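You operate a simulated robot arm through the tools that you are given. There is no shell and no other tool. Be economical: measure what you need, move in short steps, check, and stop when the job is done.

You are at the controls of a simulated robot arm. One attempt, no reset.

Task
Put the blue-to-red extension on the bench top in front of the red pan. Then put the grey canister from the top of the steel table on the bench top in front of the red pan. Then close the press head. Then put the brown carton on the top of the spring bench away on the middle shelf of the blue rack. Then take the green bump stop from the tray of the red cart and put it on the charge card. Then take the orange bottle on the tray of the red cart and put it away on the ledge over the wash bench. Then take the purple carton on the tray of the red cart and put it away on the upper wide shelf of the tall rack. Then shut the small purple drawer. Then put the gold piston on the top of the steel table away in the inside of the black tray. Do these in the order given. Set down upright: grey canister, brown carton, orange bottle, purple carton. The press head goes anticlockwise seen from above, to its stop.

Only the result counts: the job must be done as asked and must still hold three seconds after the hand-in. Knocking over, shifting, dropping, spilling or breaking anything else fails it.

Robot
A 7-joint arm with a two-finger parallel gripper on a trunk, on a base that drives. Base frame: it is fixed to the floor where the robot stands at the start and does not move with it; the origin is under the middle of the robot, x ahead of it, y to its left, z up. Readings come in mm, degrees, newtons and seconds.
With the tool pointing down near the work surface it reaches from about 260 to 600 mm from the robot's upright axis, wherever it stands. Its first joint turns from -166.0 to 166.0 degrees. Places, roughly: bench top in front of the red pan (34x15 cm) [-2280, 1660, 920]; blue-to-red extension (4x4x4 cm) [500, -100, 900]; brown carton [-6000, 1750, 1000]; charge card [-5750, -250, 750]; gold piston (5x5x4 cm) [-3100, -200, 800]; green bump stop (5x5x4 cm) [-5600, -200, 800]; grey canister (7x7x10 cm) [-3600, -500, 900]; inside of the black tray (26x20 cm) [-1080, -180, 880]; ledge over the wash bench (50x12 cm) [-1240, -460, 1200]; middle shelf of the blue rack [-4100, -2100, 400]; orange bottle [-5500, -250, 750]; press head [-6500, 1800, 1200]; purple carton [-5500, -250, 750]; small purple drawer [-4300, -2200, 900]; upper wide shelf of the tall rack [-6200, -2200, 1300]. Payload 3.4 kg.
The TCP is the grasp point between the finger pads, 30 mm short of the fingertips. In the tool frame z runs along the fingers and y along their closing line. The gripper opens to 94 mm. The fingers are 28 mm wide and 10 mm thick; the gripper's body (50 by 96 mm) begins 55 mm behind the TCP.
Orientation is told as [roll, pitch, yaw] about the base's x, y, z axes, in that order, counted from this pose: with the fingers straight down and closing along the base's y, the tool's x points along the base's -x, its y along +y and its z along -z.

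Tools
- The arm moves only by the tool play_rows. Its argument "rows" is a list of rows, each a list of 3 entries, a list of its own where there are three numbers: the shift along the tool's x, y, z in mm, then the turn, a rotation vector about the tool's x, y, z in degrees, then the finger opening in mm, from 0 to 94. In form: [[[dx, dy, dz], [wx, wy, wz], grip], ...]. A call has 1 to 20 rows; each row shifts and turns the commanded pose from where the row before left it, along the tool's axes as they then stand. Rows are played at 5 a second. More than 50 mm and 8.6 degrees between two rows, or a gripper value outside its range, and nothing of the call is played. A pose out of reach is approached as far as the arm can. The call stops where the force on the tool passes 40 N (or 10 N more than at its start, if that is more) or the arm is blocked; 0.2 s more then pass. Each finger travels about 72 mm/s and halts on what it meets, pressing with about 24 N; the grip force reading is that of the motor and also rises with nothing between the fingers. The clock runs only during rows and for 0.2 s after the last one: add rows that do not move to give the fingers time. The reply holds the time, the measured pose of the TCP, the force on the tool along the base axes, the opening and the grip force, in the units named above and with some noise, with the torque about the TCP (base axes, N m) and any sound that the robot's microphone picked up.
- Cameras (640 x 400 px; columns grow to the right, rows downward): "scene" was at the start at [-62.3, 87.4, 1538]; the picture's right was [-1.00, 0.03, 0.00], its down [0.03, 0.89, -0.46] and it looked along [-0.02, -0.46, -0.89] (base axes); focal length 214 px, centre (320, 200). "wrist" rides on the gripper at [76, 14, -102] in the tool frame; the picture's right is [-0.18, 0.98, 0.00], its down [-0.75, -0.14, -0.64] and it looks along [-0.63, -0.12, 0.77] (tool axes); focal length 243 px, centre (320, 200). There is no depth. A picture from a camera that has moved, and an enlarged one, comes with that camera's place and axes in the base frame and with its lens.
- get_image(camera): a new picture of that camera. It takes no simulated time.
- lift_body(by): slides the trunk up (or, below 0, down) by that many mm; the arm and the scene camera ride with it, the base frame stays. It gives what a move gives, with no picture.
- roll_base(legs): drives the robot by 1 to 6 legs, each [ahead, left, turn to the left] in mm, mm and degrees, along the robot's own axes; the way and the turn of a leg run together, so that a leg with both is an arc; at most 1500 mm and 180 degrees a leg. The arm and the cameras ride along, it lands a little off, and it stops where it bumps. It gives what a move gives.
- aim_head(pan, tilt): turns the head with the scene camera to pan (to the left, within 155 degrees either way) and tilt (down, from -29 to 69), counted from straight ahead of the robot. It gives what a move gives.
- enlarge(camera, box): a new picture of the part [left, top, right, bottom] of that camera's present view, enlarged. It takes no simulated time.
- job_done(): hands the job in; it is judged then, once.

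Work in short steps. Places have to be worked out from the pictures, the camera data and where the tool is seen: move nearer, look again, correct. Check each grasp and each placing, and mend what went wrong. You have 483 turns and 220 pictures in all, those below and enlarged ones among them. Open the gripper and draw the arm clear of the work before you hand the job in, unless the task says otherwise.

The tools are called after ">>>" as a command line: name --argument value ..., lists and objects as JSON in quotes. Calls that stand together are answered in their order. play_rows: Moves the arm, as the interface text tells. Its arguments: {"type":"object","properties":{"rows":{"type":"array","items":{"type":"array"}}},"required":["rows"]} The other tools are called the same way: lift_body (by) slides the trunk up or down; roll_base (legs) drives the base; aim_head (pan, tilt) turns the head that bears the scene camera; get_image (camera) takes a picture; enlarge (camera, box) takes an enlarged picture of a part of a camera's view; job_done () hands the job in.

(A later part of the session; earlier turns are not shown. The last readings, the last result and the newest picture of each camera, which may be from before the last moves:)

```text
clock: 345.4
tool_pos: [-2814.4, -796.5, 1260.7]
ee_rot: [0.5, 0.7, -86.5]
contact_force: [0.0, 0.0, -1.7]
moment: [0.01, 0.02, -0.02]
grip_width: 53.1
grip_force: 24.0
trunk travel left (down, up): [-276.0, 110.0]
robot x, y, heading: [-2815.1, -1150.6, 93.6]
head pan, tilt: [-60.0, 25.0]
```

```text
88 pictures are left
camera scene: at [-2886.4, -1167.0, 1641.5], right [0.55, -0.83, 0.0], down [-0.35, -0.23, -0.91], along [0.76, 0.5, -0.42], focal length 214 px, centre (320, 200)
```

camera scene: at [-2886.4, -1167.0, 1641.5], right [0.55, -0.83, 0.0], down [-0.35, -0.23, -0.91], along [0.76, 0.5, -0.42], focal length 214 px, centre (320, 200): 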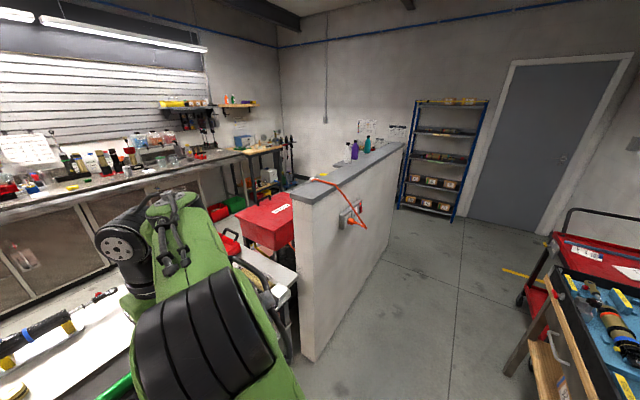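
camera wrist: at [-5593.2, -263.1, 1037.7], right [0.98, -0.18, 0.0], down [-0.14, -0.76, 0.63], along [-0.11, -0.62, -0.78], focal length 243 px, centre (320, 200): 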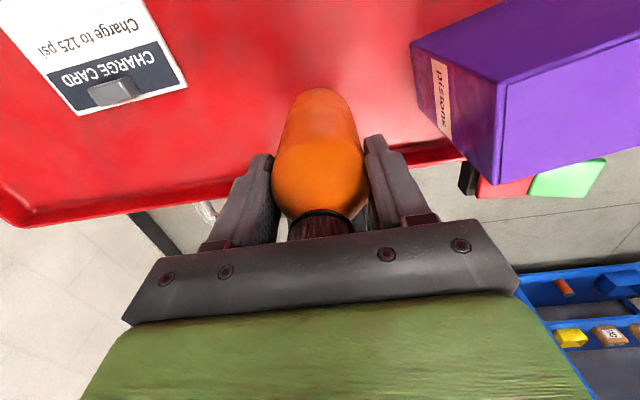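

The half-wall (top ≈1250) spans x −2170…−660 with the ledge on its far side. I raise the trunk to the top, keep clear and drive behind the wall.

>>> lift_body --by 110

>>> roll_base --legs '[[-60, 0, -3.5], [0, -1000, 0], [0, -550, 0]]'

>>> aim_head --pan 0 --tilt 40

>>> get_image --camera "scene"

>>> get_image --camera "wrist"

```text
clock: 346.8
tool_pos: [-2814.8, -797.4, 1370.5]
ee_rot: [0.4, 0.7, -86.5]
contact_force: [0.2, 0.3, -2.4]
moment: [0.0, 0.01, -0.02]
grip_width: 52.9
grip_force: 24.3
trunk travel left (down, up): [-386.0, 0.0]
robot x, y, heading: [-2816.7, -1149.7, 93.6]
head pan, tilt: [-60.0, 25.0]
```

```text
clock: 355.3
tool_pos: [-1248.9, -850.8, 1370.0]
ee_rot: [0.4, 0.6, -89.1]
contact_force: [1.3, 0.5, -2.1]
moment: [0.03, -0.03, -0.02]
grip_width: 52.9
grip_force: 23.8
trunk travel left (down, up): [-386.0, 0.0]
robot x, y, heading: [-1264.1, -1200.5, 90.7]
head pan, tilt: [-60.0, 25.0]
```

```text
clock: 356.6
tool_pos: [-1248.5, -851.5, 1370.9]
ee_rot: [0.4, 0.7, -89.1]
contact_force: [-0.2, -0.1, -3.0]
moment: [-0.01, 0.03, 0.01]
grip_width: 52.7
grip_force: 23.9
trunk travel left (down, up): [-386.0, 0.0]
robot x, y, heading: [-1268.1, -1205.2, 91.0]
head pan, tilt: [0.0, 40.0]
```

```text
87 pictures are left
camera scene: at [-1418.8, -1179.8, 1727.9], right [1.0, 0.01, 0.0], down [0.01, -0.64, -0.77], along [-0.01, 0.77, -0.64], focal length 214 px, centre (320, 200)
```

scene: 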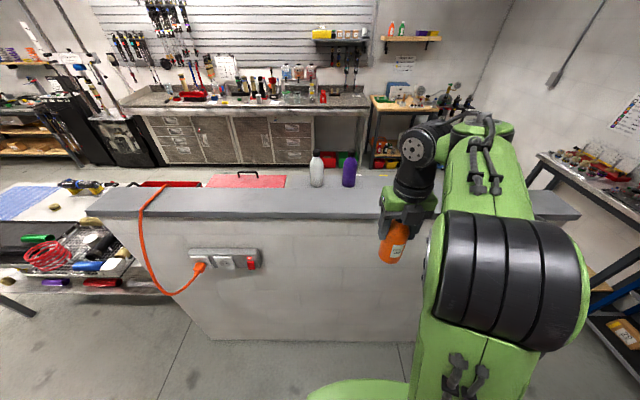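

```text
86 pictures are left
camera wrist: at [-1236.1, -775.7, 1473.9], right [0.99, -0.17, 0.0], down [-0.13, -0.76, 0.63], along [-0.1, -0.62, -0.78], focal length 243 px, centre (320, 200)
```

wrist: 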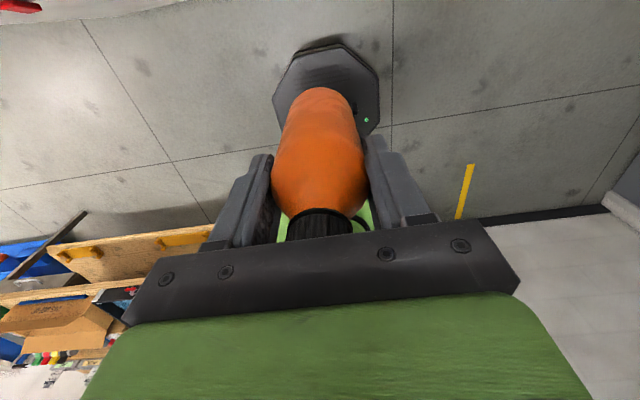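

Ledge bottles: teal x≈−1050, purple ≈−1300, white ≈−1440; free gap at x≈−1180. Wall back face y≈−650. I raise the hand a bit and drive in to y≈−985.

>>> play_rows --rows '[[[0, 0, -25], [0, 0, 0], 30], [[0, 0, 0], [0, 0, 0], 30]]'

>>> roll_base --legs '[[0, -85, -1], [215, 0, 0]]'

>>> aim_head --pan 0 --tilt 50

>>> get_image --camera "scene"

```text
clock: 357.2
tool_pos: [-1251.7, -851.4, 1395.8]
ee_rot: [0.5, 0.7, -89.3]
contact_force: [-0.8, -0.5, -2.2]
moment: [0.0, -0.01, 0.04]
grip_width: 52.8
grip_force: 24.4
trunk travel left (down, up): [-386.0, 0.0]
robot x, y, heading: [-1263.0, -1199.2, 90.7]
head pan, tilt: [0.0, 40.0]
```

```text
clock: 359.6
tool_pos: [-1155.9, -630.3, 1396.3]
ee_rot: [0.5, 0.7, -90.1]
contact_force: [0.1, 0.8, -2.3]
moment: [-0.01, -0.03, 0.02]
grip_width: 52.7
grip_force: 24.2
trunk travel left (down, up): [-386.0, 0.0]
robot x, y, heading: [-1178.0, -981.4, 90.0]
head pan, tilt: [0.0, 40.0]
```

```text
clock: 360.3
tool_pos: [-1155.0, -631.8, 1396.9]
ee_rot: [0.4, 0.7, -90.1]
contact_force: [-0.9, 0.0, -1.7]
moment: [0.01, 0.0, 0.0]
grip_width: 52.9
grip_force: 23.9
trunk travel left (down, up): [-386.0, 0.0]
robot x, y, heading: [-1179.1, -982.2, 89.7]
head pan, tilt: [0.0, 50.0]
```

```text
85 pictures are left
camera scene: at [-1330.7, -963.9, 1713.7], right [1.0, 0.0, 0.0], down [0.0, -0.77, -0.64], along [0.0, 0.64, -0.77], focal length 214 px, centre (320, 200)
```

scene: 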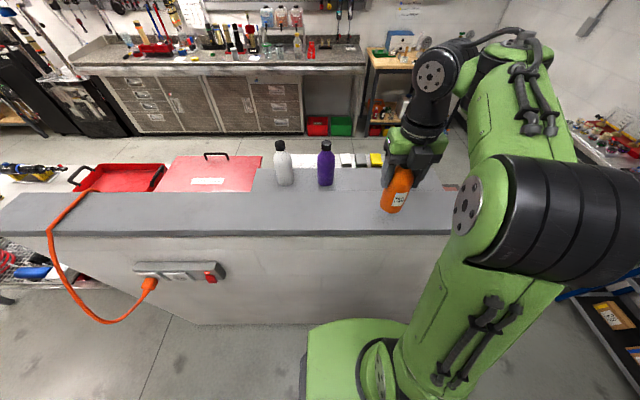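

Ledge spans y≈−520…−385. I extend over the wall, keeping the bottle above its top.

>>> play_rows --rows '[[[35, -10, 6], [0, 0, 0], 30], [[35, -10, 8], [0, 0, 0], 30], [[35, -10, 8], [0, 0, 0], 30], [[35, 0, 8], [0, 0, 0], 30], [[0, 0, 0], [0, 0, 0], 30]]'

>>> get_image --camera "wrist"

>>> get_image --camera "scene"

```text
clock: 361.5
tool_pos: [-1186.8, -490.9, 1370.0]
ee_rot: [0.5, 0.8, -90.0]
contact_force: [0.7, -0.8, -1.5]
moment: [0.02, 0.0, -0.01]
grip_width: 52.8
grip_force: 23.9
trunk travel left (down, up): [-386.0, 0.0]
robot x, y, heading: [-1179.8, -980.9, 89.8]
head pan, tilt: [0.0, 50.0]
```

```text
84 pictures are left
camera wrist: at [-1172.6, -416.7, 1473.1], right [0.98, -0.19, 0.0], down [-0.15, -0.76, 0.63], along [-0.11, -0.62, -0.78], focal length 243 px, centre (320, 200)
```

wrist: 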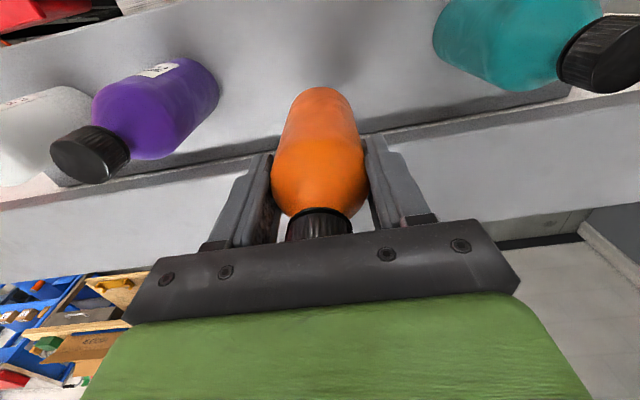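

```text
83 pictures are left
camera scene: at [-1330.6, -966.7, 1713.7], right [1.0, 0.0, 0.0], down [0.0, -0.77, -0.64], along [0.0, 0.64, -0.77], focal length 214 px, centre (320, 200)
```

scene: 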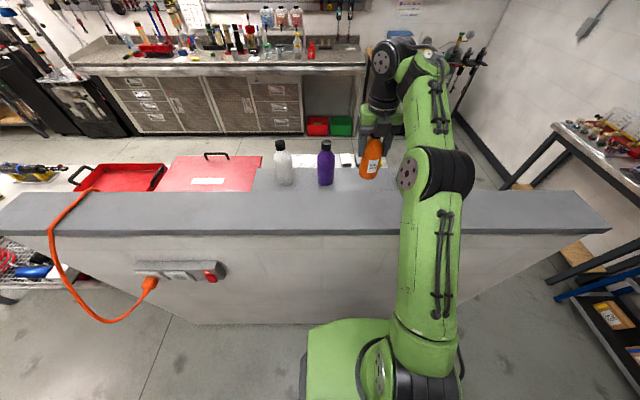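

Purple and teal bottles stand at y≈−457. I go to (−1185,−457) and lower.

>>> play_rows --rows '[[[17, 0, 10], [0, 0, 0], 30], [[17, 0, 15], [0, 0, 0], 30], [[0, 0, 20], [0, 0, 0], 30], [[0, 0, 10], [0, 0, 0], 30], [[0, 0, 0], [0, 0, 0], 30]]'

>>> get_image --camera "wrist"

>>> enlarge --camera "scene" --box '[240, 100, 440, 220]'

```text
clock: 362.7
tool_pos: [-1186.0, -455.8, 1312.8]
ee_rot: [0.5, 0.8, -90.1]
contact_force: [0.5, -0.3, -2.0]
moment: [-0.03, -0.01, -0.01]
grip_width: 52.9
grip_force: 24.5
trunk travel left (down, up): [-386.0, 0.0]
robot x, y, heading: [-1178.7, -985.2, 90.0]
head pan, tilt: [0.0, 50.0]
```

```text
82 pictures are left
camera wrist: at [-1170.6, -381.2, 1417.6], right [0.98, -0.19, 0.0], down [-0.15, -0.76, 0.63], along [-0.11, -0.62, -0.78], focal length 243 px, centre (320, 200)
```

wrist: 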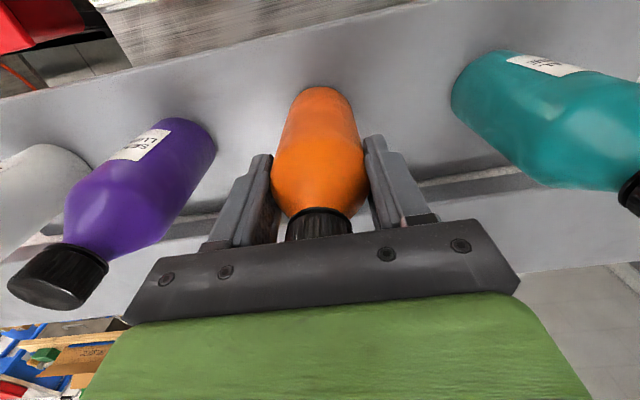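

```text
3.20 times, centred on (340, 160) of scene
camera zoom: at [-1330.5, -964.2, 1713.7], right [1.0, 0.0, 0.0], down [0.0, -0.77, -0.64], along [0.0, 0.64, -0.77], focal length 686 px, centre (256, 328)
```

zoom: 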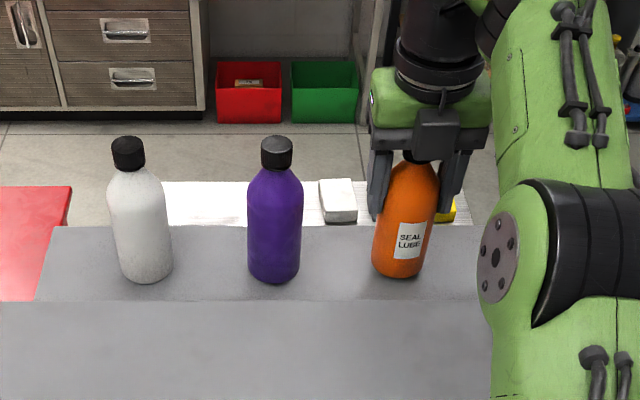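

Good spot, neighbours clear. Lower in small steps to contact.

>>> play_rows --rows '[[[0, 0, 4], [0, 0, 0], 30], [[0, 0, 3], [0, 0, 0], 30], [[0, 0, 3], [0, 0, 0], 30], [[0, 0, 0], [0, 0, 0], 30]]'

```text
clock: 363.7
tool_pos: [-1184.9, -456.3, 1306.0]
ee_rot: [0.4, 0.8, -90.0]
contact_force: [2.1, 2.8, 20.6]
moment: [0.05, 0.08, -0.04]
grip_width: 53.4
grip_force: 23.9
trunk travel left (down, up): [-386.0, 0.0]
robot x, y, heading: [-1179.8, -979.5, 90.1]
head pan, tilt: [0.0, 50.0]
```

Contact. Ease, release and rise.

>>> play_rows --rows '[[[0, 0, -2], [0, 0, 0], 30], [[0, 0, 0], [0, 0, 0], 55], [[0, 0, 0], [0, 0, 0], 75], [[0, 0, 0], [0, 0, 0], 90], [[0, 0, 0], [0, 0, 0], 90], [[0, 0, -15], [0, 0, 0], 90], [[0, 0, -30], [0, 0, 0], 90], [[-10, 0, -40], [0, 0, 0], 90], [[-30, 0, -30], [0, 0, 0], 90], [[0, 0, 0], [0, 0, 0], 90]]'

>>> get_image --camera "wrist"

>>> enlarge --camera "scene" --box '[240, 100, 440, 220]'

```text
clock: 365.9
tool_pos: [-1184.4, -505.5, 1413.3]
ee_rot: [0.3, 0.6, -90.2]
contact_force: [0.0, -0.1, 0.0]
moment: [-0.02, -0.02, -0.08]
grip_width: 89.9
grip_force: 0.1
out of reach, approached as far as the arm can: row 8
trunk travel left (down, up): [-386.0, 0.0]
robot x, y, heading: [-1177.7, -980.4, 89.8]
head pan, tilt: [0.0, 50.0]
```

```text
80 pictures are left
camera wrist: at [-1171.1, -430.9, 1516.9], right [0.98, -0.19, 0.01], down [-0.15, -0.76, 0.63], along [-0.11, -0.62, -0.77], focal length 243 px, centre (320, 200)
```

wrist: 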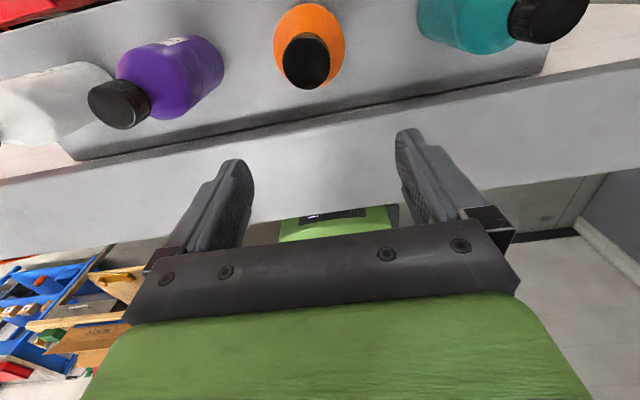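

```text
3.20 times, centred on (340, 160) of scene
camera zoom: at [-1331.8, -962.1, 1713.5], right [1.0, 0.0, 0.0], down [0.0, -0.77, -0.64], along [0.0, 0.64, -0.77], focal length 686 px, centre (256, 328)
```

zoom: 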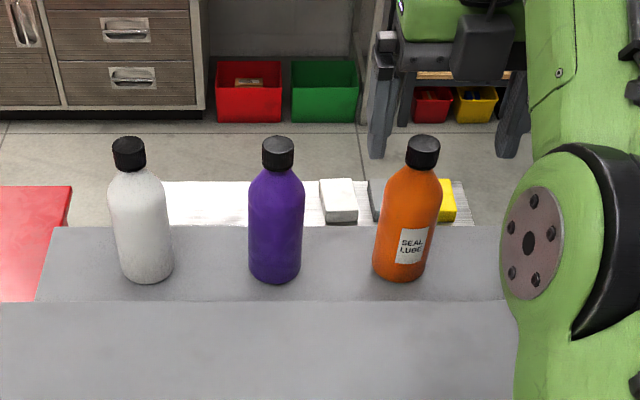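

The bottle stands on the ledge. I retract over the wall, back away, and return along the back aisle to the cart.

>>> play_rows --rows '[[[-40, 0, 0], [0, 0, 0], 80], [[-40, 0, 0], [0, 0, 0], 80], [[-40, 0, 0], [0, 0, 0], 80], [[-20, 0, 0], [0, 0, 0], 80]]'

>>> roll_base --legs '[[-230, 0, 0], [0, 1500, 0], [0, 1500, 0], [0, 1250, 0]]'

>>> lift_body --by -150

>>> aim_head --pan 0 --tilt 40

>>> get_image --camera "scene"

```text
clock: 366.9
tool_pos: [-1184.3, -648.4, 1410.7]
ee_rot: [0.4, 0.8, -90.1]
contact_force: [-0.8, -0.3, -0.4]
moment: [0.01, 0.04, 0.05]
grip_width: 80.1
grip_force: 0.0
trunk travel left (down, up): [-386.0, 0.0]
robot x, y, heading: [-1181.2, -981.2, 89.9]
head pan, tilt: [0.0, 50.0]
```

```text
clock: 388.6
tool_pos: [-5441.3, -964.2, 1412.7]
ee_rot: [0.5, 0.7, -88.6]
contact_force: [0.5, -0.3, 0.2]
moment: [0.01, -0.04, -0.01]
grip_width: 80.1
grip_force: 0.0
trunk travel left (down, up): [-386.0, 0.0]
robot x, y, heading: [-5424.5, -1296.7, 91.2]
head pan, tilt: [0.0, 50.0]
```

```text
clock: 390.3
tool_pos: [-5442.5, -962.8, 1262.3]
ee_rot: [0.4, 0.7, -88.7]
contact_force: [0.8, -1.6, 0.1]
moment: [0.0, 0.04, -0.01]
grip_width: 80.0
grip_force: 0.0
trunk travel left (down, up): [-236.0, 150.0]
robot x, y, heading: [-5425.5, -1300.1, 91.1]
head pan, tilt: [0.0, 50.0]
```

```text
clock: 391.0
tool_pos: [-5442.3, -964.1, 1262.4]
ee_rot: [0.3, 0.7, -88.6]
contact_force: [0.8, 0.2, 0.2]
moment: [-0.02, 0.01, -0.02]
grip_width: 80.2
grip_force: 0.1
trunk travel left (down, up): [-236.0, 150.0]
robot x, y, heading: [-5427.6, -1295.7, 91.3]
head pan, tilt: [0.0, 40.0]
```

```text
78 pictures are left
camera scene: at [-5579.8, -1275.9, 1577.9], right [1.0, 0.02, 0.0], down [0.01, -0.64, -0.77], along [-0.02, 0.77, -0.64], focal length 214 px, centre (320, 200)
```

scene: 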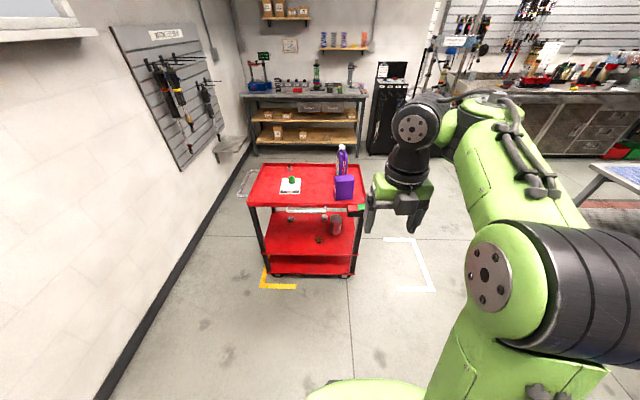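

I look back at the tall rack meanwhile.

>>> aim_head --pan 140 --tilt 18

>>> get_image --camera "scene"

```text
clock: 393.3
tool_pos: [-5442.1, -963.6, 1261.4]
ee_rot: [0.4, 0.7, -88.6]
contact_force: [0.0, -0.6, 0.1]
moment: [0.0, 0.01, -0.04]
grip_width: 80.3
grip_force: 0.1
trunk travel left (down, up): [-236.0, 150.0]
robot x, y, heading: [-5434.1, -1295.7, 91.4]
head pan, tilt: [140.0, 18.0]
```

```text
77 pictures are left
camera scene: at [-5636.2, -1433.7, 1612.6], right [-0.78, 0.63, 0.0], down [0.19, 0.24, -0.95], along [-0.59, -0.74, -0.31], focal length 214 px, centre (320, 200)
```

scene: 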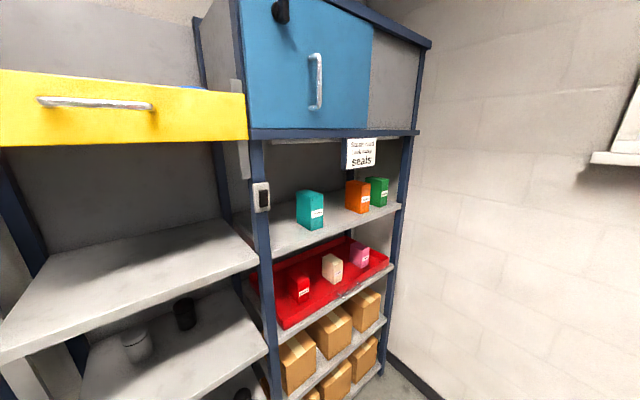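

Upper wide shelf: z≈1300, front y≈−1885; gap between teal (x −6022) and orange (x −6270) around x −6145, with a hanging sign above (bottom ≈1500). Now approach the cart for the purple carton.

>>> roll_base --legs '[[380, 0, -1.3]]'

>>> aim_head --pan 10 --tilt 45

>>> enlarge --camera "scene" --box '[240, 120, 440, 260]'

```text
clock: 395.7
tool_pos: [-5437.7, -585.2, 1261.5]
ee_rot: [0.3, 0.7, -90.1]
contact_force: [0.9, 0.3, -0.4]
moment: [0.01, 0.01, 0.02]
grip_width: 80.3
grip_force: 0.0
trunk travel left (down, up): [-236.0, 150.0]
robot x, y, heading: [-5429.7, -918.6, 90.0]
head pan, tilt: [140.0, 18.0]
```

```text
clock: 397.8
tool_pos: [-5437.9, -585.7, 1261.3]
ee_rot: [0.4, 0.7, -90.2]
contact_force: [-0.6, 0.3, 0.6]
moment: [-0.02, -0.03, 0.0]
grip_width: 79.9
grip_force: 0.1
trunk travel left (down, up): [-236.0, 150.0]
robot x, y, heading: [-5434.0, -923.2, 89.9]
head pan, tilt: [10.0, 45.0]
```

```text
2.86 times, centred on (340, 190) of scene
camera zoom: at [-5597.2, -899.6, 1570.7], right [0.99, 0.17, 0.0], down [0.12, -0.7, -0.71], along [-0.12, 0.7, -0.71], focal length 613 px, centre (263, 229)
```

zoom: 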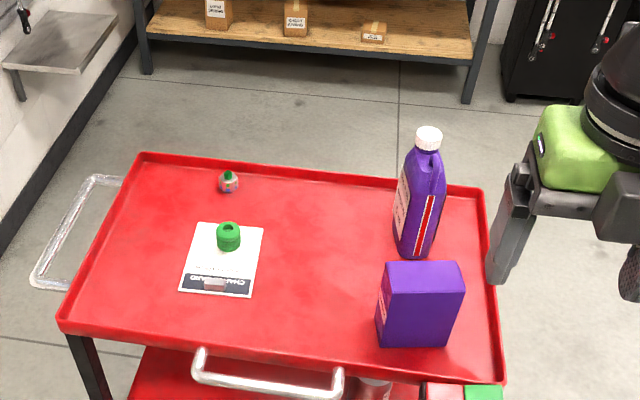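

>>> enlarge --camera "scene" --box '[350, 190, 420, 250]'

```text
6.67 times, centred on (385, 220) of scene
camera zoom: at [-5597.2, -899.6, 1570.7], right [0.99, 0.17, 0.0], down [0.12, -0.7, -0.71], along [-0.12, 0.7, -0.71], focal length 1430 px, centre (-113, 67)
```

zoom: 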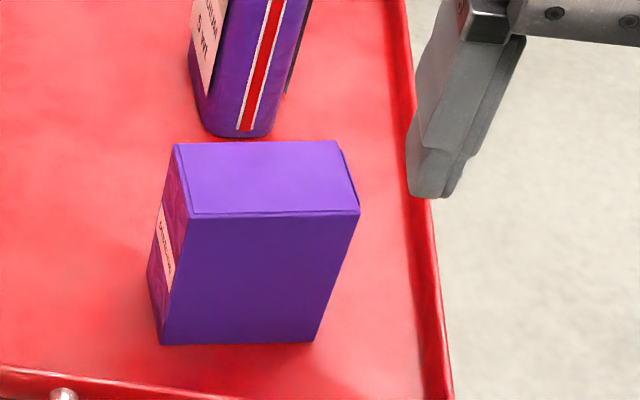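

Carton ≈98×66×129 mm, centre (−5474,−315), rotated 11°, standing near the cart's +x end. I'll approach from the +x side along its long axis, gripping across the 66 mm. Driving round.

>>> roll_base --legs '[[0, -545, 0], [714, 0, 0], [0, 0, 101]]'

>>> aim_head --pan 0 --tilt 40

>>> get_image --camera "scene"

```text
clock: 408.8
tool_pos: [-5191.3, -280.4, 1261.4]
ee_rot: [0.4, 0.7, 11.3]
contact_force: [-0.3, -0.3, 0.3]
moment: [0.04, 0.0, 0.01]
grip_width: 79.7
grip_force: 0.0
trunk travel left (down, up): [-236.0, 150.0]
robot x, y, heading: [-4861.6, -208.4, -168.6]
head pan, tilt: [10.0, 45.0]
```

```text
clock: 409.5
tool_pos: [-5191.3, -279.6, 1261.5]
ee_rot: [0.5, 0.6, 11.4]
contact_force: [-0.3, -0.4, 0.4]
moment: [-0.02, 0.01, 0.02]
grip_width: 80.1
grip_force: 0.0
trunk travel left (down, up): [-236.0, 150.0]
robot x, y, heading: [-4864.2, -207.0, -168.7]
head pan, tilt: [0.0, 40.0]
```

```text
74 pictures are left
camera scene: at [-4860.8, -362.1, 1577.9], right [-0.2, 0.98, 0.0], down [0.63, 0.13, -0.77], along [-0.75, -0.15, -0.64], focal length 214 px, centre (320, 200)
```

scene: 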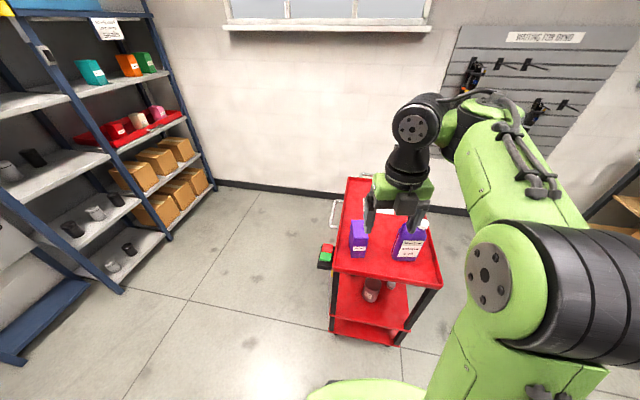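

I extend, lower and pitch the tool to 70° along the approach line, ending short of the carton at z≈1000.

>>> play_rows --rows '[[[17, 0, 29], [0, 7.8, 0], 90], [[12.9, 0, 31], [0, 7.8, 0], 90], [[8.6, 0, 32.5], [0, 7.8, 0], 90], [[4.1, 0, 33.4], [0, 7.8, 0], 90], [[-0.5, 0, 33.6], [0, 7.8, 0], 90], [[-5.1, 0, 33.2], [0, 7.8, 0], 90], [[-9.5, 0, 32.3], [0, 7.8, 0], 90], [[-13.8, 0, 30.7], [0, 7.8, 0], 90], [[-17.8, 0, 28.5], [0, 7.6, 0], 90], [[0, 0, 0], [0, 0, 0], 90]]'

>>> get_image --camera "wrist"

>>> get_image --camera "scene"

```text
clock: 411.7
tool_pos: [-5316.1, -324.0, 1020.7]
ee_rot: [-4.7, 55.1, 4.3]
contact_force: [0.1, 0.4, -0.8]
moment: [0.01, 0.03, 0.04]
grip_width: 90.1
grip_force: 0.1
out of reach, approached as far as the arm can: row 1, 2, 5, 6, 7, 8
trunk travel left (down, up): [-236.0, 150.0]
robot x, y, heading: [-4861.3, -205.2, -168.7]
head pan, tilt: [0.0, 40.0]
```

```text
73 pictures are left
camera wrist: at [-5278.0, -298.2, 1141.0], right [-0.03, 0.98, -0.2], down [0.97, -0.02, -0.25], along [-0.24, -0.2, -0.95], focal length 243 px, centre (320, 200)
```

wrist: 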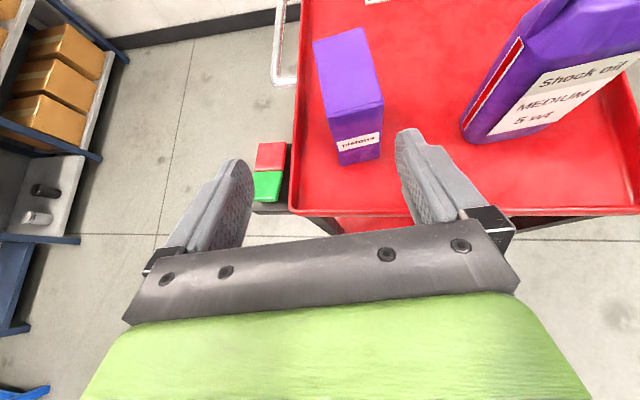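

```text
72 pictures are left
camera scene: at [-4859.9, -360.7, 1578.1], right [-0.2, 0.98, 0.0], down [0.63, 0.13, -0.77], along [-0.75, -0.15, -0.64], focal length 214 px, centre (320, 200)
```

scene: 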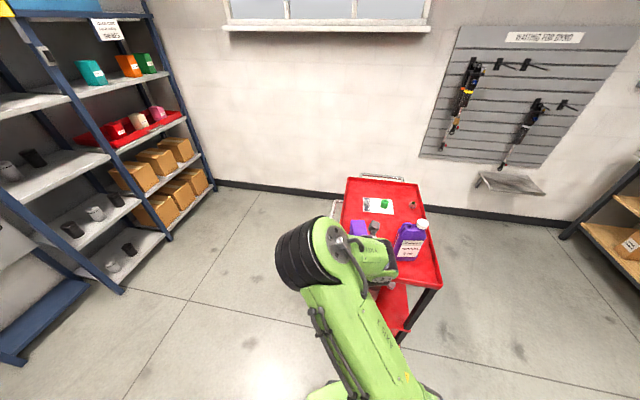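

Tool axis is right; I correct the 4° roll, shift 34 mm laterally, lower to pre-grasp height, and pitch a bit more.

>>> play_rows --rows '[[[0, 17, 0], [0, 0, -2], 90], [[0, 17, 0], [0, 0, -2], 90], [[-25, 0, 26], [0, 0, 0], 90], [[-25, 0, 26], [0, 0, 0], 90], [[-25, 0, 26], [0, 0, 0], 90], [[0, 0, 0], [0, 5, 0], 90], [[0, 0, 0], [0, 5, 0], 90], [[0, 0, 0], [0, 0, 0], 90]]'

>>> get_image --camera "wrist"

```text
clock: 413.5
tool_pos: [-5335.1, -312.7, 903.2]
ee_rot: [-3.7, 62.3, 4.8]
contact_force: [0.2, 0.2, -0.3]
moment: [-0.01, -0.02, -0.01]
grip_width: 89.9
grip_force: 0.0
out of reach, approached as far as the arm can: row 1, 2, 7
trunk travel left (down, up): [-236.0, 150.0]
robot x, y, heading: [-4863.2, -208.9, -168.6]
head pan, tilt: [0.0, 40.0]
```

```text
71 pictures are left
camera wrist: at [-5281.8, -287.7, 1018.1], right [-0.05, 0.98, -0.19], down [0.93, -0.02, -0.37], along [-0.36, -0.2, -0.91], focal length 243 px, centre (320, 200)
```

wrist: 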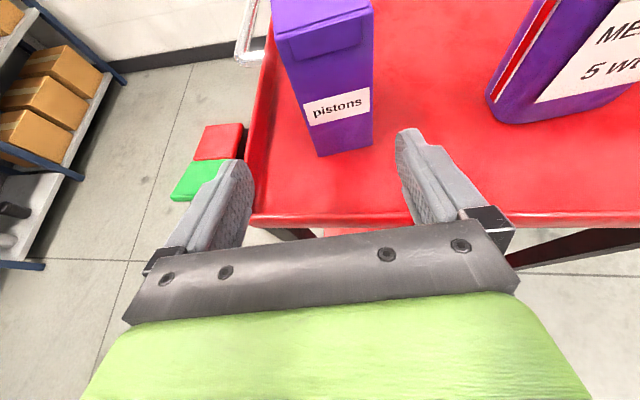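

Orientation is good (p=62°, 2° yaw off). I lower 41 mm and use the base to shift 17 mm right.

>>> play_rows --rows '[[[-18, 0, 9.6], [0, 0, 0], 90], [[-18, 0, 9.6], [0, 0, 0], 90], [[0, 0, 0], [0, 0, 0], 90]]'

>>> roll_base --legs '[[0, -17, 0]]'

>>> get_image --camera "wrist"

```text
clock: 414.3
tool_pos: [-5333.4, -308.8, 865.4]
ee_rot: [-3.8, 63.9, 5.3]
contact_force: [0.6, 0.9, -1.1]
moment: [-0.01, 0.0, -0.02]
grip_width: 90.0
grip_force: 0.0
out of reach, approached as far as the arm can: row 1
trunk travel left (down, up): [-236.0, 150.0]
robot x, y, heading: [-4868.8, -204.8, -168.5]
head pan, tilt: [0.0, 40.0]
```

```text
clock: 415.1
tool_pos: [-5337.1, -292.2, 865.7]
ee_rot: [-4.2, 63.9, 5.0]
contact_force: [0.6, 0.7, -0.2]
moment: [-0.02, 0.04, 0.04]
grip_width: 89.8
grip_force: 0.1
trunk travel left (down, up): [-236.0, 150.0]
robot x, y, heading: [-4870.1, -194.6, -168.9]
head pan, tilt: [0.0, 40.0]
```

```text
70 pictures are left
camera wrist: at [-5280.8, -265.5, 979.1], right [-0.07, 0.98, -0.2], down [0.92, -0.02, -0.39], along [-0.39, -0.21, -0.9], focal length 243 px, centre (320, 200)
```

wrist: 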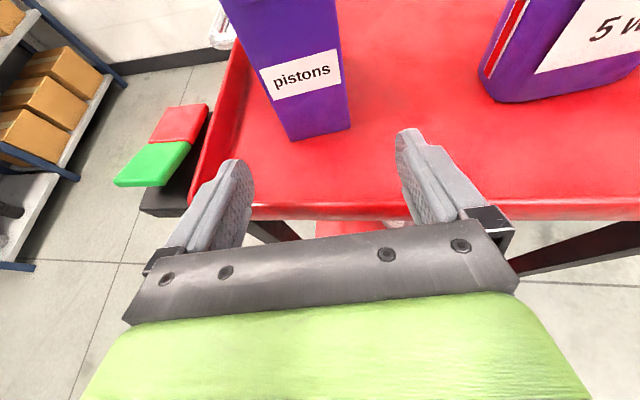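

Aligned. I drive ahead with the base in two steps.

>>> roll_base --legs '[[65, 0, 0]]'

>>> get_image --camera "wrist"

```text
clock: 416.0
tool_pos: [-5402.1, -305.3, 865.5]
ee_rot: [-4.0, 63.9, 5.2]
contact_force: [-0.1, 0.0, -0.2]
moment: [0.02, 0.03, -0.02]
grip_width: 90.1
grip_force: 0.0
trunk travel left (down, up): [-236.0, 150.0]
robot x, y, heading: [-4935.9, -203.3, -168.9]
head pan, tilt: [0.0, 40.0]
```

```text
69 pictures are left
camera wrist: at [-5344.5, -279.3, 978.4], right [-0.07, 0.98, -0.2], down [0.92, -0.01, -0.39], along [-0.38, -0.21, -0.9], focal length 243 px, centre (320, 200)
```

wrist: 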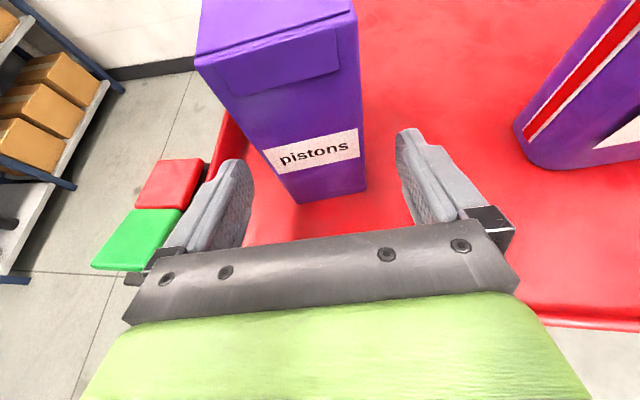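

Centred within 2 mm. Forward the last 42 mm and grip.

>>> roll_base --legs '[[42, 0, 0]]'

>>> play_rows --rows '[[[0, 0, 0], [0, 0, 0], 70], [[0, 0, 0], [0, 0, 0], 45], [[0, 0, 0], [0, 0, 0], 40], [[0, 0, 0], [0, 0, 0], 40]]'

>>> get_image --camera "wrist"

```text
clock: 416.9
tool_pos: [-5443.5, -313.1, 864.4]
ee_rot: [-3.9, 63.8, 5.0]
contact_force: [0.0, -1.0, -0.4]
moment: [0.01, 0.0, 0.02]
grip_width: 90.3
grip_force: 0.1
trunk travel left (down, up): [-236.0, 150.0]
robot x, y, heading: [-4972.7, -212.9, -168.6]
head pan, tilt: [0.0, 40.0]
```

```text
clock: 417.9
tool_pos: [-5441.7, -314.0, 867.1]
ee_rot: [-3.8, 64.1, 5.2]
contact_force: [-0.2, 0.4, 4.0]
moment: [0.24, 0.02, 0.07]
grip_width: 62.8
grip_force: 24.4
trunk travel left (down, up): [-236.0, 150.0]
robot x, y, heading: [-4976.1, -212.4, -168.5]
head pan, tilt: [0.0, 40.0]
```

```text
68 pictures are left
camera wrist: at [-5384.6, -287.2, 979.4], right [-0.07, 0.98, -0.19], down [0.92, -0.01, -0.39], along [-0.39, -0.21, -0.9], focal length 243 px, centre (320, 200)
```

wrist: 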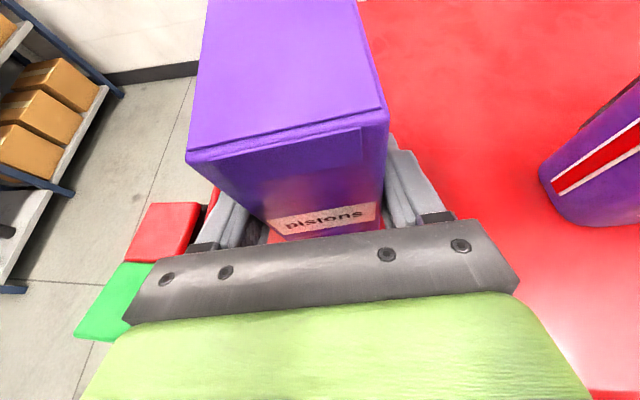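

Gripped. Lift straight with the trunk, then back away from the cart.

>>> lift_body --by 149

>>> roll_base --legs '[[-250, 0, 0]]'

>>> get_image --camera "scene"

>>> get_image --camera "wrist"

```text
clock: 419.7
tool_pos: [-5441.2, -313.5, 1015.5]
ee_rot: [-4.0, 63.9, 5.2]
contact_force: [0.5, 0.7, -3.6]
moment: [0.03, -0.11, -0.04]
grip_width: 62.4
grip_force: 24.6
trunk travel left (down, up): [-385.0, 1.0]
robot x, y, heading: [-4968.7, -210.6, -168.7]
head pan, tilt: [0.0, 40.0]
```

```text
clock: 421.5
tool_pos: [-5200.1, -267.8, 1014.5]
ee_rot: [-3.9, 63.9, 5.3]
contact_force: [0.2, 0.2, -3.4]
moment: [0.01, -0.1, 0.02]
grip_width: 62.3
grip_force: 23.9
trunk travel left (down, up): [-385.0, 1.0]
robot x, y, heading: [-4731.1, -162.1, -168.2]
head pan, tilt: [0.0, 40.0]
```

```text
67 pictures are left
camera scene: at [-4727.0, -317.8, 1726.9], right [-0.2, 0.98, 0.0], down [0.63, 0.13, -0.77], along [-0.75, -0.15, -0.64], focal length 214 px, centre (320, 200)
```

scene: 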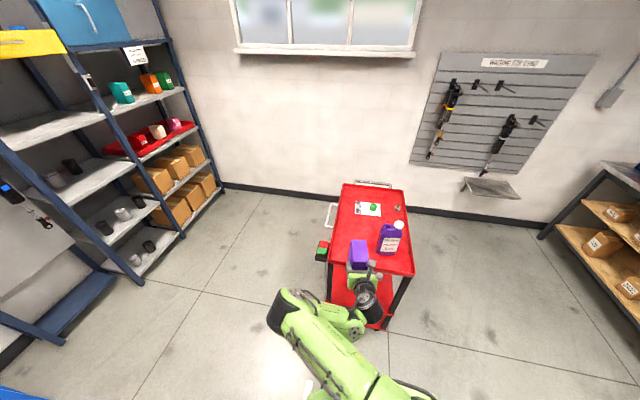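

```text
66 pictures are left
camera wrist: at [-5144.2, -240.9, 1128.2], right [-0.07, 0.98, -0.2], down [0.92, -0.01, -0.39], along [-0.38, -0.21, -0.9], focal length 243 px, centre (320, 200)
```

wrist: 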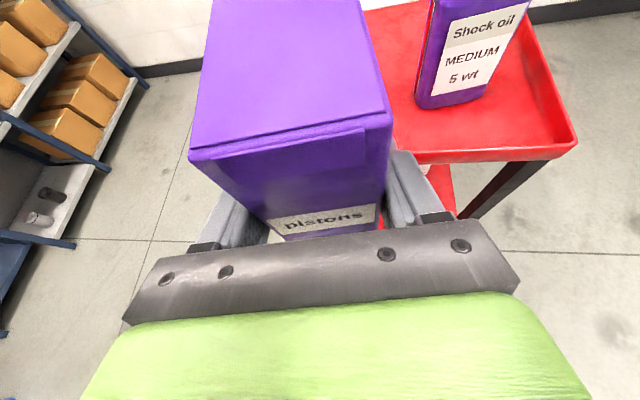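

Carton held. I raise the tool with the arm toward z≈1380.

>>> play_rows --rows '[[[36, 0, -17.5], [0, 0, 0], 40], [[36, 0, -17.5], [0, 0, 0], 40], [[36, 0, -17.5], [0, 0, 0], 40], [[36, 0, -17.5], [0, 0, 0], 40], [[36, 0, -17.5], [0, 0, 0], 40], [[36, 0, -17.5], [0, 0, 0], 40], [[36, 0, -17.5], [0, 0, 0], 40], [[36, 0, -17.5], [0, 0, 0], 40], [[36, 0, -17.5], [0, 0, 0], 40], [[0, 0, 0], [0, 0, 0], 40]]'

```text
clock: 423.7
tool_pos: [-5180.0, -279.3, 1370.3]
ee_rot: [-4.5, 63.6, 4.8]
contact_force: [-0.9, 1.7, -3.9]
moment: [0.01, -0.1, 0.08]
grip_width: 62.1
grip_force: 24.2
out of reach, approached as far as the arm can: row 8
trunk travel left (down, up): [-385.0, 1.0]
robot x, y, heading: [-4734.4, -161.9, -168.5]
head pan, tilt: [0.0, 40.0]
```

At z 1370. I now turn to face −y and drive in front of the tall rack.

>>> roll_base --legs '[[0, 0, 80.8], [980, 0, 0], [0, -1450, 0]]'

>>> aim_head --pan 0 --tilt 20

>>> get_image --camera "scene"

>>> get_image --camera "wrist"

```text
clock: 438.9
tool_pos: [-6132.8, -1620.1, 1371.5]
ee_rot: [-4.0, 64.0, 84.1]
contact_force: [-1.1, 0.2, -3.3]
moment: [0.16, 0.02, 0.0]
grip_width: 62.1
grip_force: 23.9
trunk travel left (down, up): [-385.0, 1.0]
robot x, y, heading: [-6166.8, -1164.0, -89.6]
head pan, tilt: [0.0, 40.0]
```

```text
clock: 439.8
tool_pos: [-6132.1, -1620.8, 1371.8]
ee_rot: [-4.0, 63.9, 84.3]
contact_force: [-0.6, -0.3, -3.6]
moment: [0.1, -0.01, 0.0]
grip_width: 62.4
grip_force: 24.2
trunk travel left (down, up): [-385.0, 1.0]
robot x, y, heading: [-6165.1, -1163.6, -89.7]
head pan, tilt: [0.0, 20.0]
```

```text
65 pictures are left
camera scene: at [-6013.5, -1193.9, 1758.2], right [-1.0, -0.01, 0.0], down [0.0, 0.34, -0.94], along [0.01, -0.94, -0.34], focal length 214 px, centre (320, 200)
```

scene: 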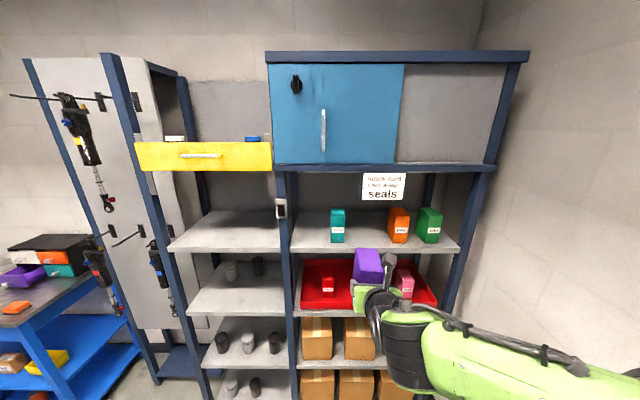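

```text
64 pictures are left
camera wrist: at [-6145.9, -1560.0, 1485.0], right [-0.97, 0.12, -0.2], down [0.19, 0.9, -0.39], along [0.13, -0.42, -0.9], focal length 243 px, centre (320, 200)
```

wrist: 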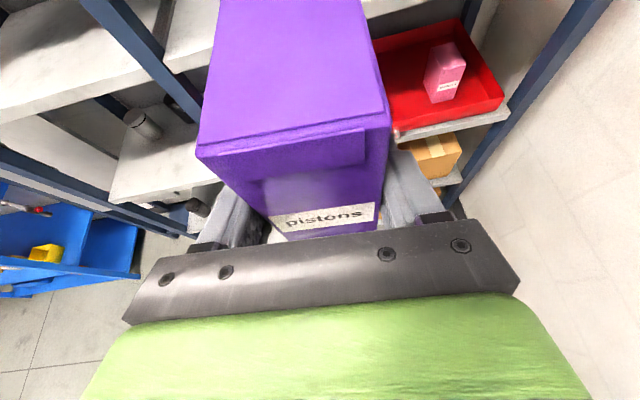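

Zoom for shelf geometry.

>>> enlarge --camera "scene" --box '[265, 150, 505, 300]'

```text
2.67 times, centred on (385, 225) of scene
camera zoom: at [-6013.5, -1193.9, 1758.2], right [-1.0, -0.01, 0.0], down [0.0, 0.34, -0.94], along [0.01, -0.94, -0.34], focal length 572 px, centre (147, 133)
```

zoom: 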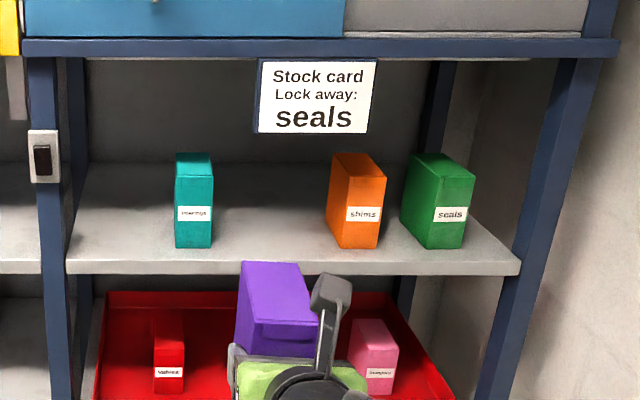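

I move 120 mm closer and 45 mm right to measure the shelf edge at close range.

>>> roll_base --legs '[[110, -45, 0]]'

>>> get_image --camera "wrist"

>>> enlarge --camera "scene" --box '[265, 150, 505, 300]'

```text
clock: 441.0
tool_pos: [-6172.3, -1731.0, 1372.2]
ee_rot: [-4.0, 63.9, 84.3]
contact_force: [-0.7, -0.6, -2.9]
moment: [0.13, 0.0, -0.02]
grip_width: 62.4
grip_force: 23.7
trunk travel left (down, up): [-385.0, 1.0]
robot x, y, heading: [-6209.9, -1275.6, -89.4]
head pan, tilt: [0.0, 20.0]
```

```text
62 pictures are left
camera wrist: at [-6188.1, -1672.3, 1485.0], right [-0.97, 0.12, -0.2], down [0.19, 0.9, -0.39], along [0.13, -0.42, -0.9], focal length 243 px, centre (320, 200)
```

wrist: 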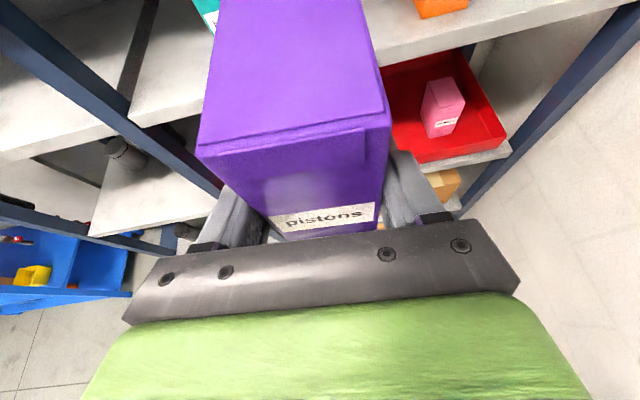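

```text
2.67 times, centred on (385, 225) of scene
camera zoom: at [-6056.4, -1306.1, 1758.3], right [-1.0, -0.01, 0.0], down [0.0, 0.34, -0.94], along [0.01, -0.94, -0.34], focal length 572 px, centre (147, 133)
```

zoom: 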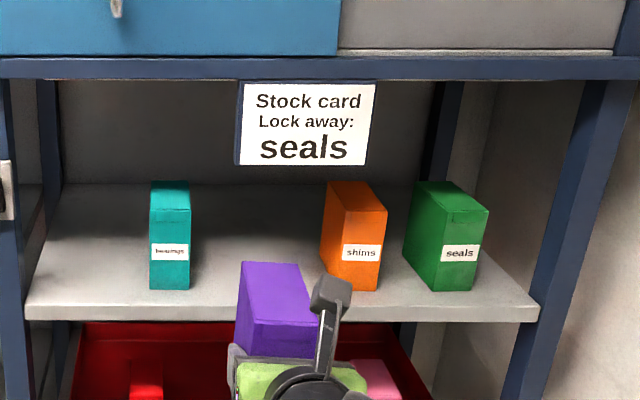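

Refined: shelf z≈1250, front y≈−1982, sign bottom ≈1468, gap between teal and orange centred x≈−6210. I lower to TCP 1335, shift right 38 and advance 150.

>>> play_rows --rows '[[[-16.5, 0, 8.2], [0, 0, 0], 40], [[-16.5, 0, 8.2], [0, 0, 0], 40], [[0, 0, 0], [0, 0, 0], 40]]'

>>> roll_base --legs '[[0, -38, 0], [150, 0, 0]]'

>>> get_image --camera "wrist"

>>> enlarge --camera "scene" --box '[265, 150, 505, 300]'

```text
clock: 441.8
tool_pos: [-6170.8, -1729.8, 1335.1]
ee_rot: [-3.9, 63.9, 84.4]
contact_force: [0.4, -0.8, -3.6]
moment: [0.09, -0.02, -0.03]
grip_width: 62.4
grip_force: 23.8
trunk travel left (down, up): [-385.0, 1.0]
robot x, y, heading: [-6205.7, -1272.1, -89.7]
head pan, tilt: [0.0, 20.0]
```

```text
clock: 443.7
tool_pos: [-6211.4, -1884.4, 1334.2]
ee_rot: [-3.9, 63.9, 84.4]
contact_force: [0.4, 0.3, -3.4]
moment: [0.12, 0.01, -0.01]
grip_width: 62.2
grip_force: 24.5
trunk travel left (down, up): [-385.0, 1.0]
robot x, y, heading: [-6251.0, -1427.2, -89.6]
head pan, tilt: [0.0, 20.0]
```

```text
60 pictures are left
camera wrist: at [-6224.3, -1825.0, 1448.3], right [-0.97, 0.12, -0.19], down [0.19, 0.9, -0.39], along [0.13, -0.42, -0.9], focal length 243 px, centre (320, 200)
```

wrist: 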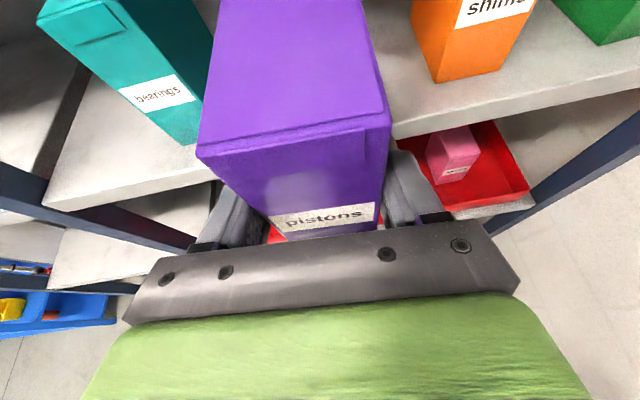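

```text
2.67 times, centred on (385, 225) of scene
camera zoom: at [-6093.7, -1460.0, 1758.3], right [-1.0, -0.01, 0.0], down [0.0, 0.34, -0.94], along [0.01, -0.94, -0.34], focal length 572 px, centre (147, 133)
```

zoom: 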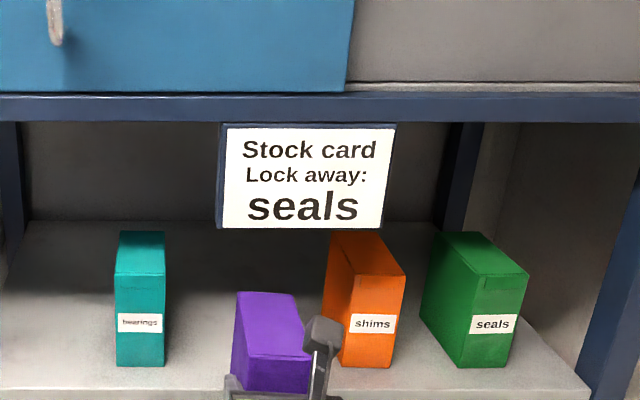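

Consistent (edge y≈−1980, z≈1250). To keep the wrist camera below the sign, I advance 100 mm, find the shelf by contact, raise 3 mm, then go in the rest.

>>> roll_base --legs '[[100, 0, 0]]'

>>> play_rows --rows '[[[-3.6, 0, 1.8], [0, 0, 0], 40], [[-2.7, 0, 1.3], [0, 0, 0], 40], [[-2.7, 0, 1.3], [0, 0, 0], 40], [[0, 0, 0], [0, 0, 0], 40]]'

```text
clock: 444.8
tool_pos: [-6207.1, -1987.4, 1334.6]
ee_rot: [-3.9, 63.9, 84.4]
contact_force: [-0.6, -0.7, -4.8]
moment: [0.11, 0.01, 0.01]
grip_width: 62.3
grip_force: 24.3
trunk travel left (down, up): [-385.0, 1.0]
robot x, y, heading: [-6243.9, -1525.9, -89.5]
head pan, tilt: [0.0, 20.0]
```

```text
clock: 445.8
tool_pos: [-6207.6, -1984.9, 1326.6]
ee_rot: [-3.8, 64.1, 84.4]
contact_force: [1.7, -2.1, 20.1]
moment: [-0.05, 0.52, 0.05]
grip_width: 61.8
grip_force: 23.7
trunk travel left (down, up): [-385.0, 1.0]
robot x, y, heading: [-6246.3, -1528.5, -90.0]
head pan, tilt: [0.0, 20.0]
```

Contact at TCP 1327. Raise 4 mm, then advance 33 mm.

>>> play_rows --rows '[[[4.5, 0, -2.2], [0, 0, 0], 40], [[0, 0, 0], [0, 0, 0], 40]]'

>>> roll_base --legs '[[34, 0, 0]]'

>>> get_image --camera "wrist"

>>> enlarge --camera "scene" --box '[265, 180, 505, 330]'

```text
clock: 446.4
tool_pos: [-6210.3, -1987.2, 1328.2]
ee_rot: [-3.9, 63.7, 84.3]
contact_force: [0.0, 0.5, -3.5]
moment: [0.08, -0.05, -0.03]
grip_width: 62.3
grip_force: 24.4
trunk travel left (down, up): [-385.0, 1.0]
robot x, y, heading: [-6248.6, -1528.0, -89.7]
head pan, tilt: [0.0, 20.0]
```

```text
clock: 447.3
tool_pos: [-6209.0, -2018.2, 1330.1]
ee_rot: [-3.9, 63.9, 84.4]
contact_force: [-0.8, 0.9, -3.2]
moment: [0.13, 0.01, -0.04]
grip_width: 62.2
grip_force: 24.1
trunk travel left (down, up): [-385.0, 1.0]
robot x, y, heading: [-6245.6, -1557.5, -89.5]
head pan, tilt: [0.0, 20.0]
```

```text
58 pictures are left
camera wrist: at [-6222.9, -1959.0, 1443.7], right [-0.97, 0.12, -0.19], down [0.19, 0.9, -0.39], along [0.13, -0.42, -0.9], focal length 243 px, centre (320, 200)
```

wrist: 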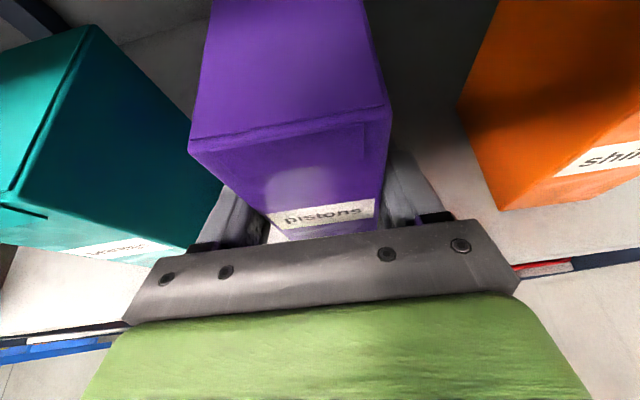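

```text
2.67 times, centred on (385, 255) of scene
camera zoom: at [-6093.1, -1592.6, 1758.4], right [-1.0, -0.01, 0.0], down [0.0, 0.34, -0.94], along [0.01, -0.94, -0.34], focal length 572 px, centre (147, 53)
```

zoom: 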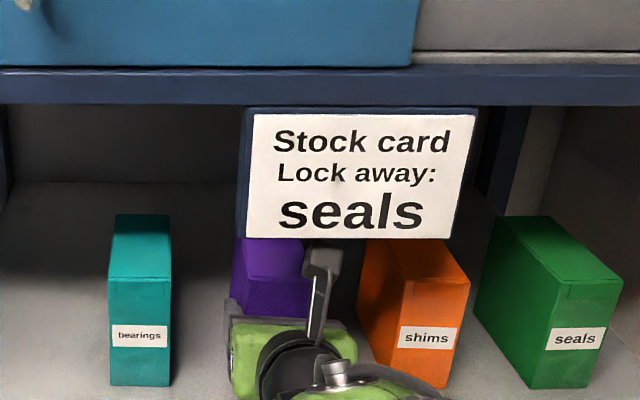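

Good clearances on both sides. Lower to contact and release.

>>> play_rows --rows '[[[-2.7, 0, 1.3], [0, 0, 0], 40], [[-1.8, 0, 0.9], [0, 0, 0], 40], [[0, 0, 0], [0, 0, 0], 40]]'

```text
clock: 448.1
tool_pos: [-6207.9, -2018.5, 1326.7]
ee_rot: [-3.9, 64.0, 84.3]
contact_force: [-0.1, 2.0, 9.0]
moment: [0.4, 0.26, -0.04]
grip_width: 62.4
grip_force: 24.1
trunk travel left (down, up): [-385.0, 1.0]
robot x, y, heading: [-6246.7, -1560.7, -89.3]
head pan, tilt: [0.0, 20.0]
```

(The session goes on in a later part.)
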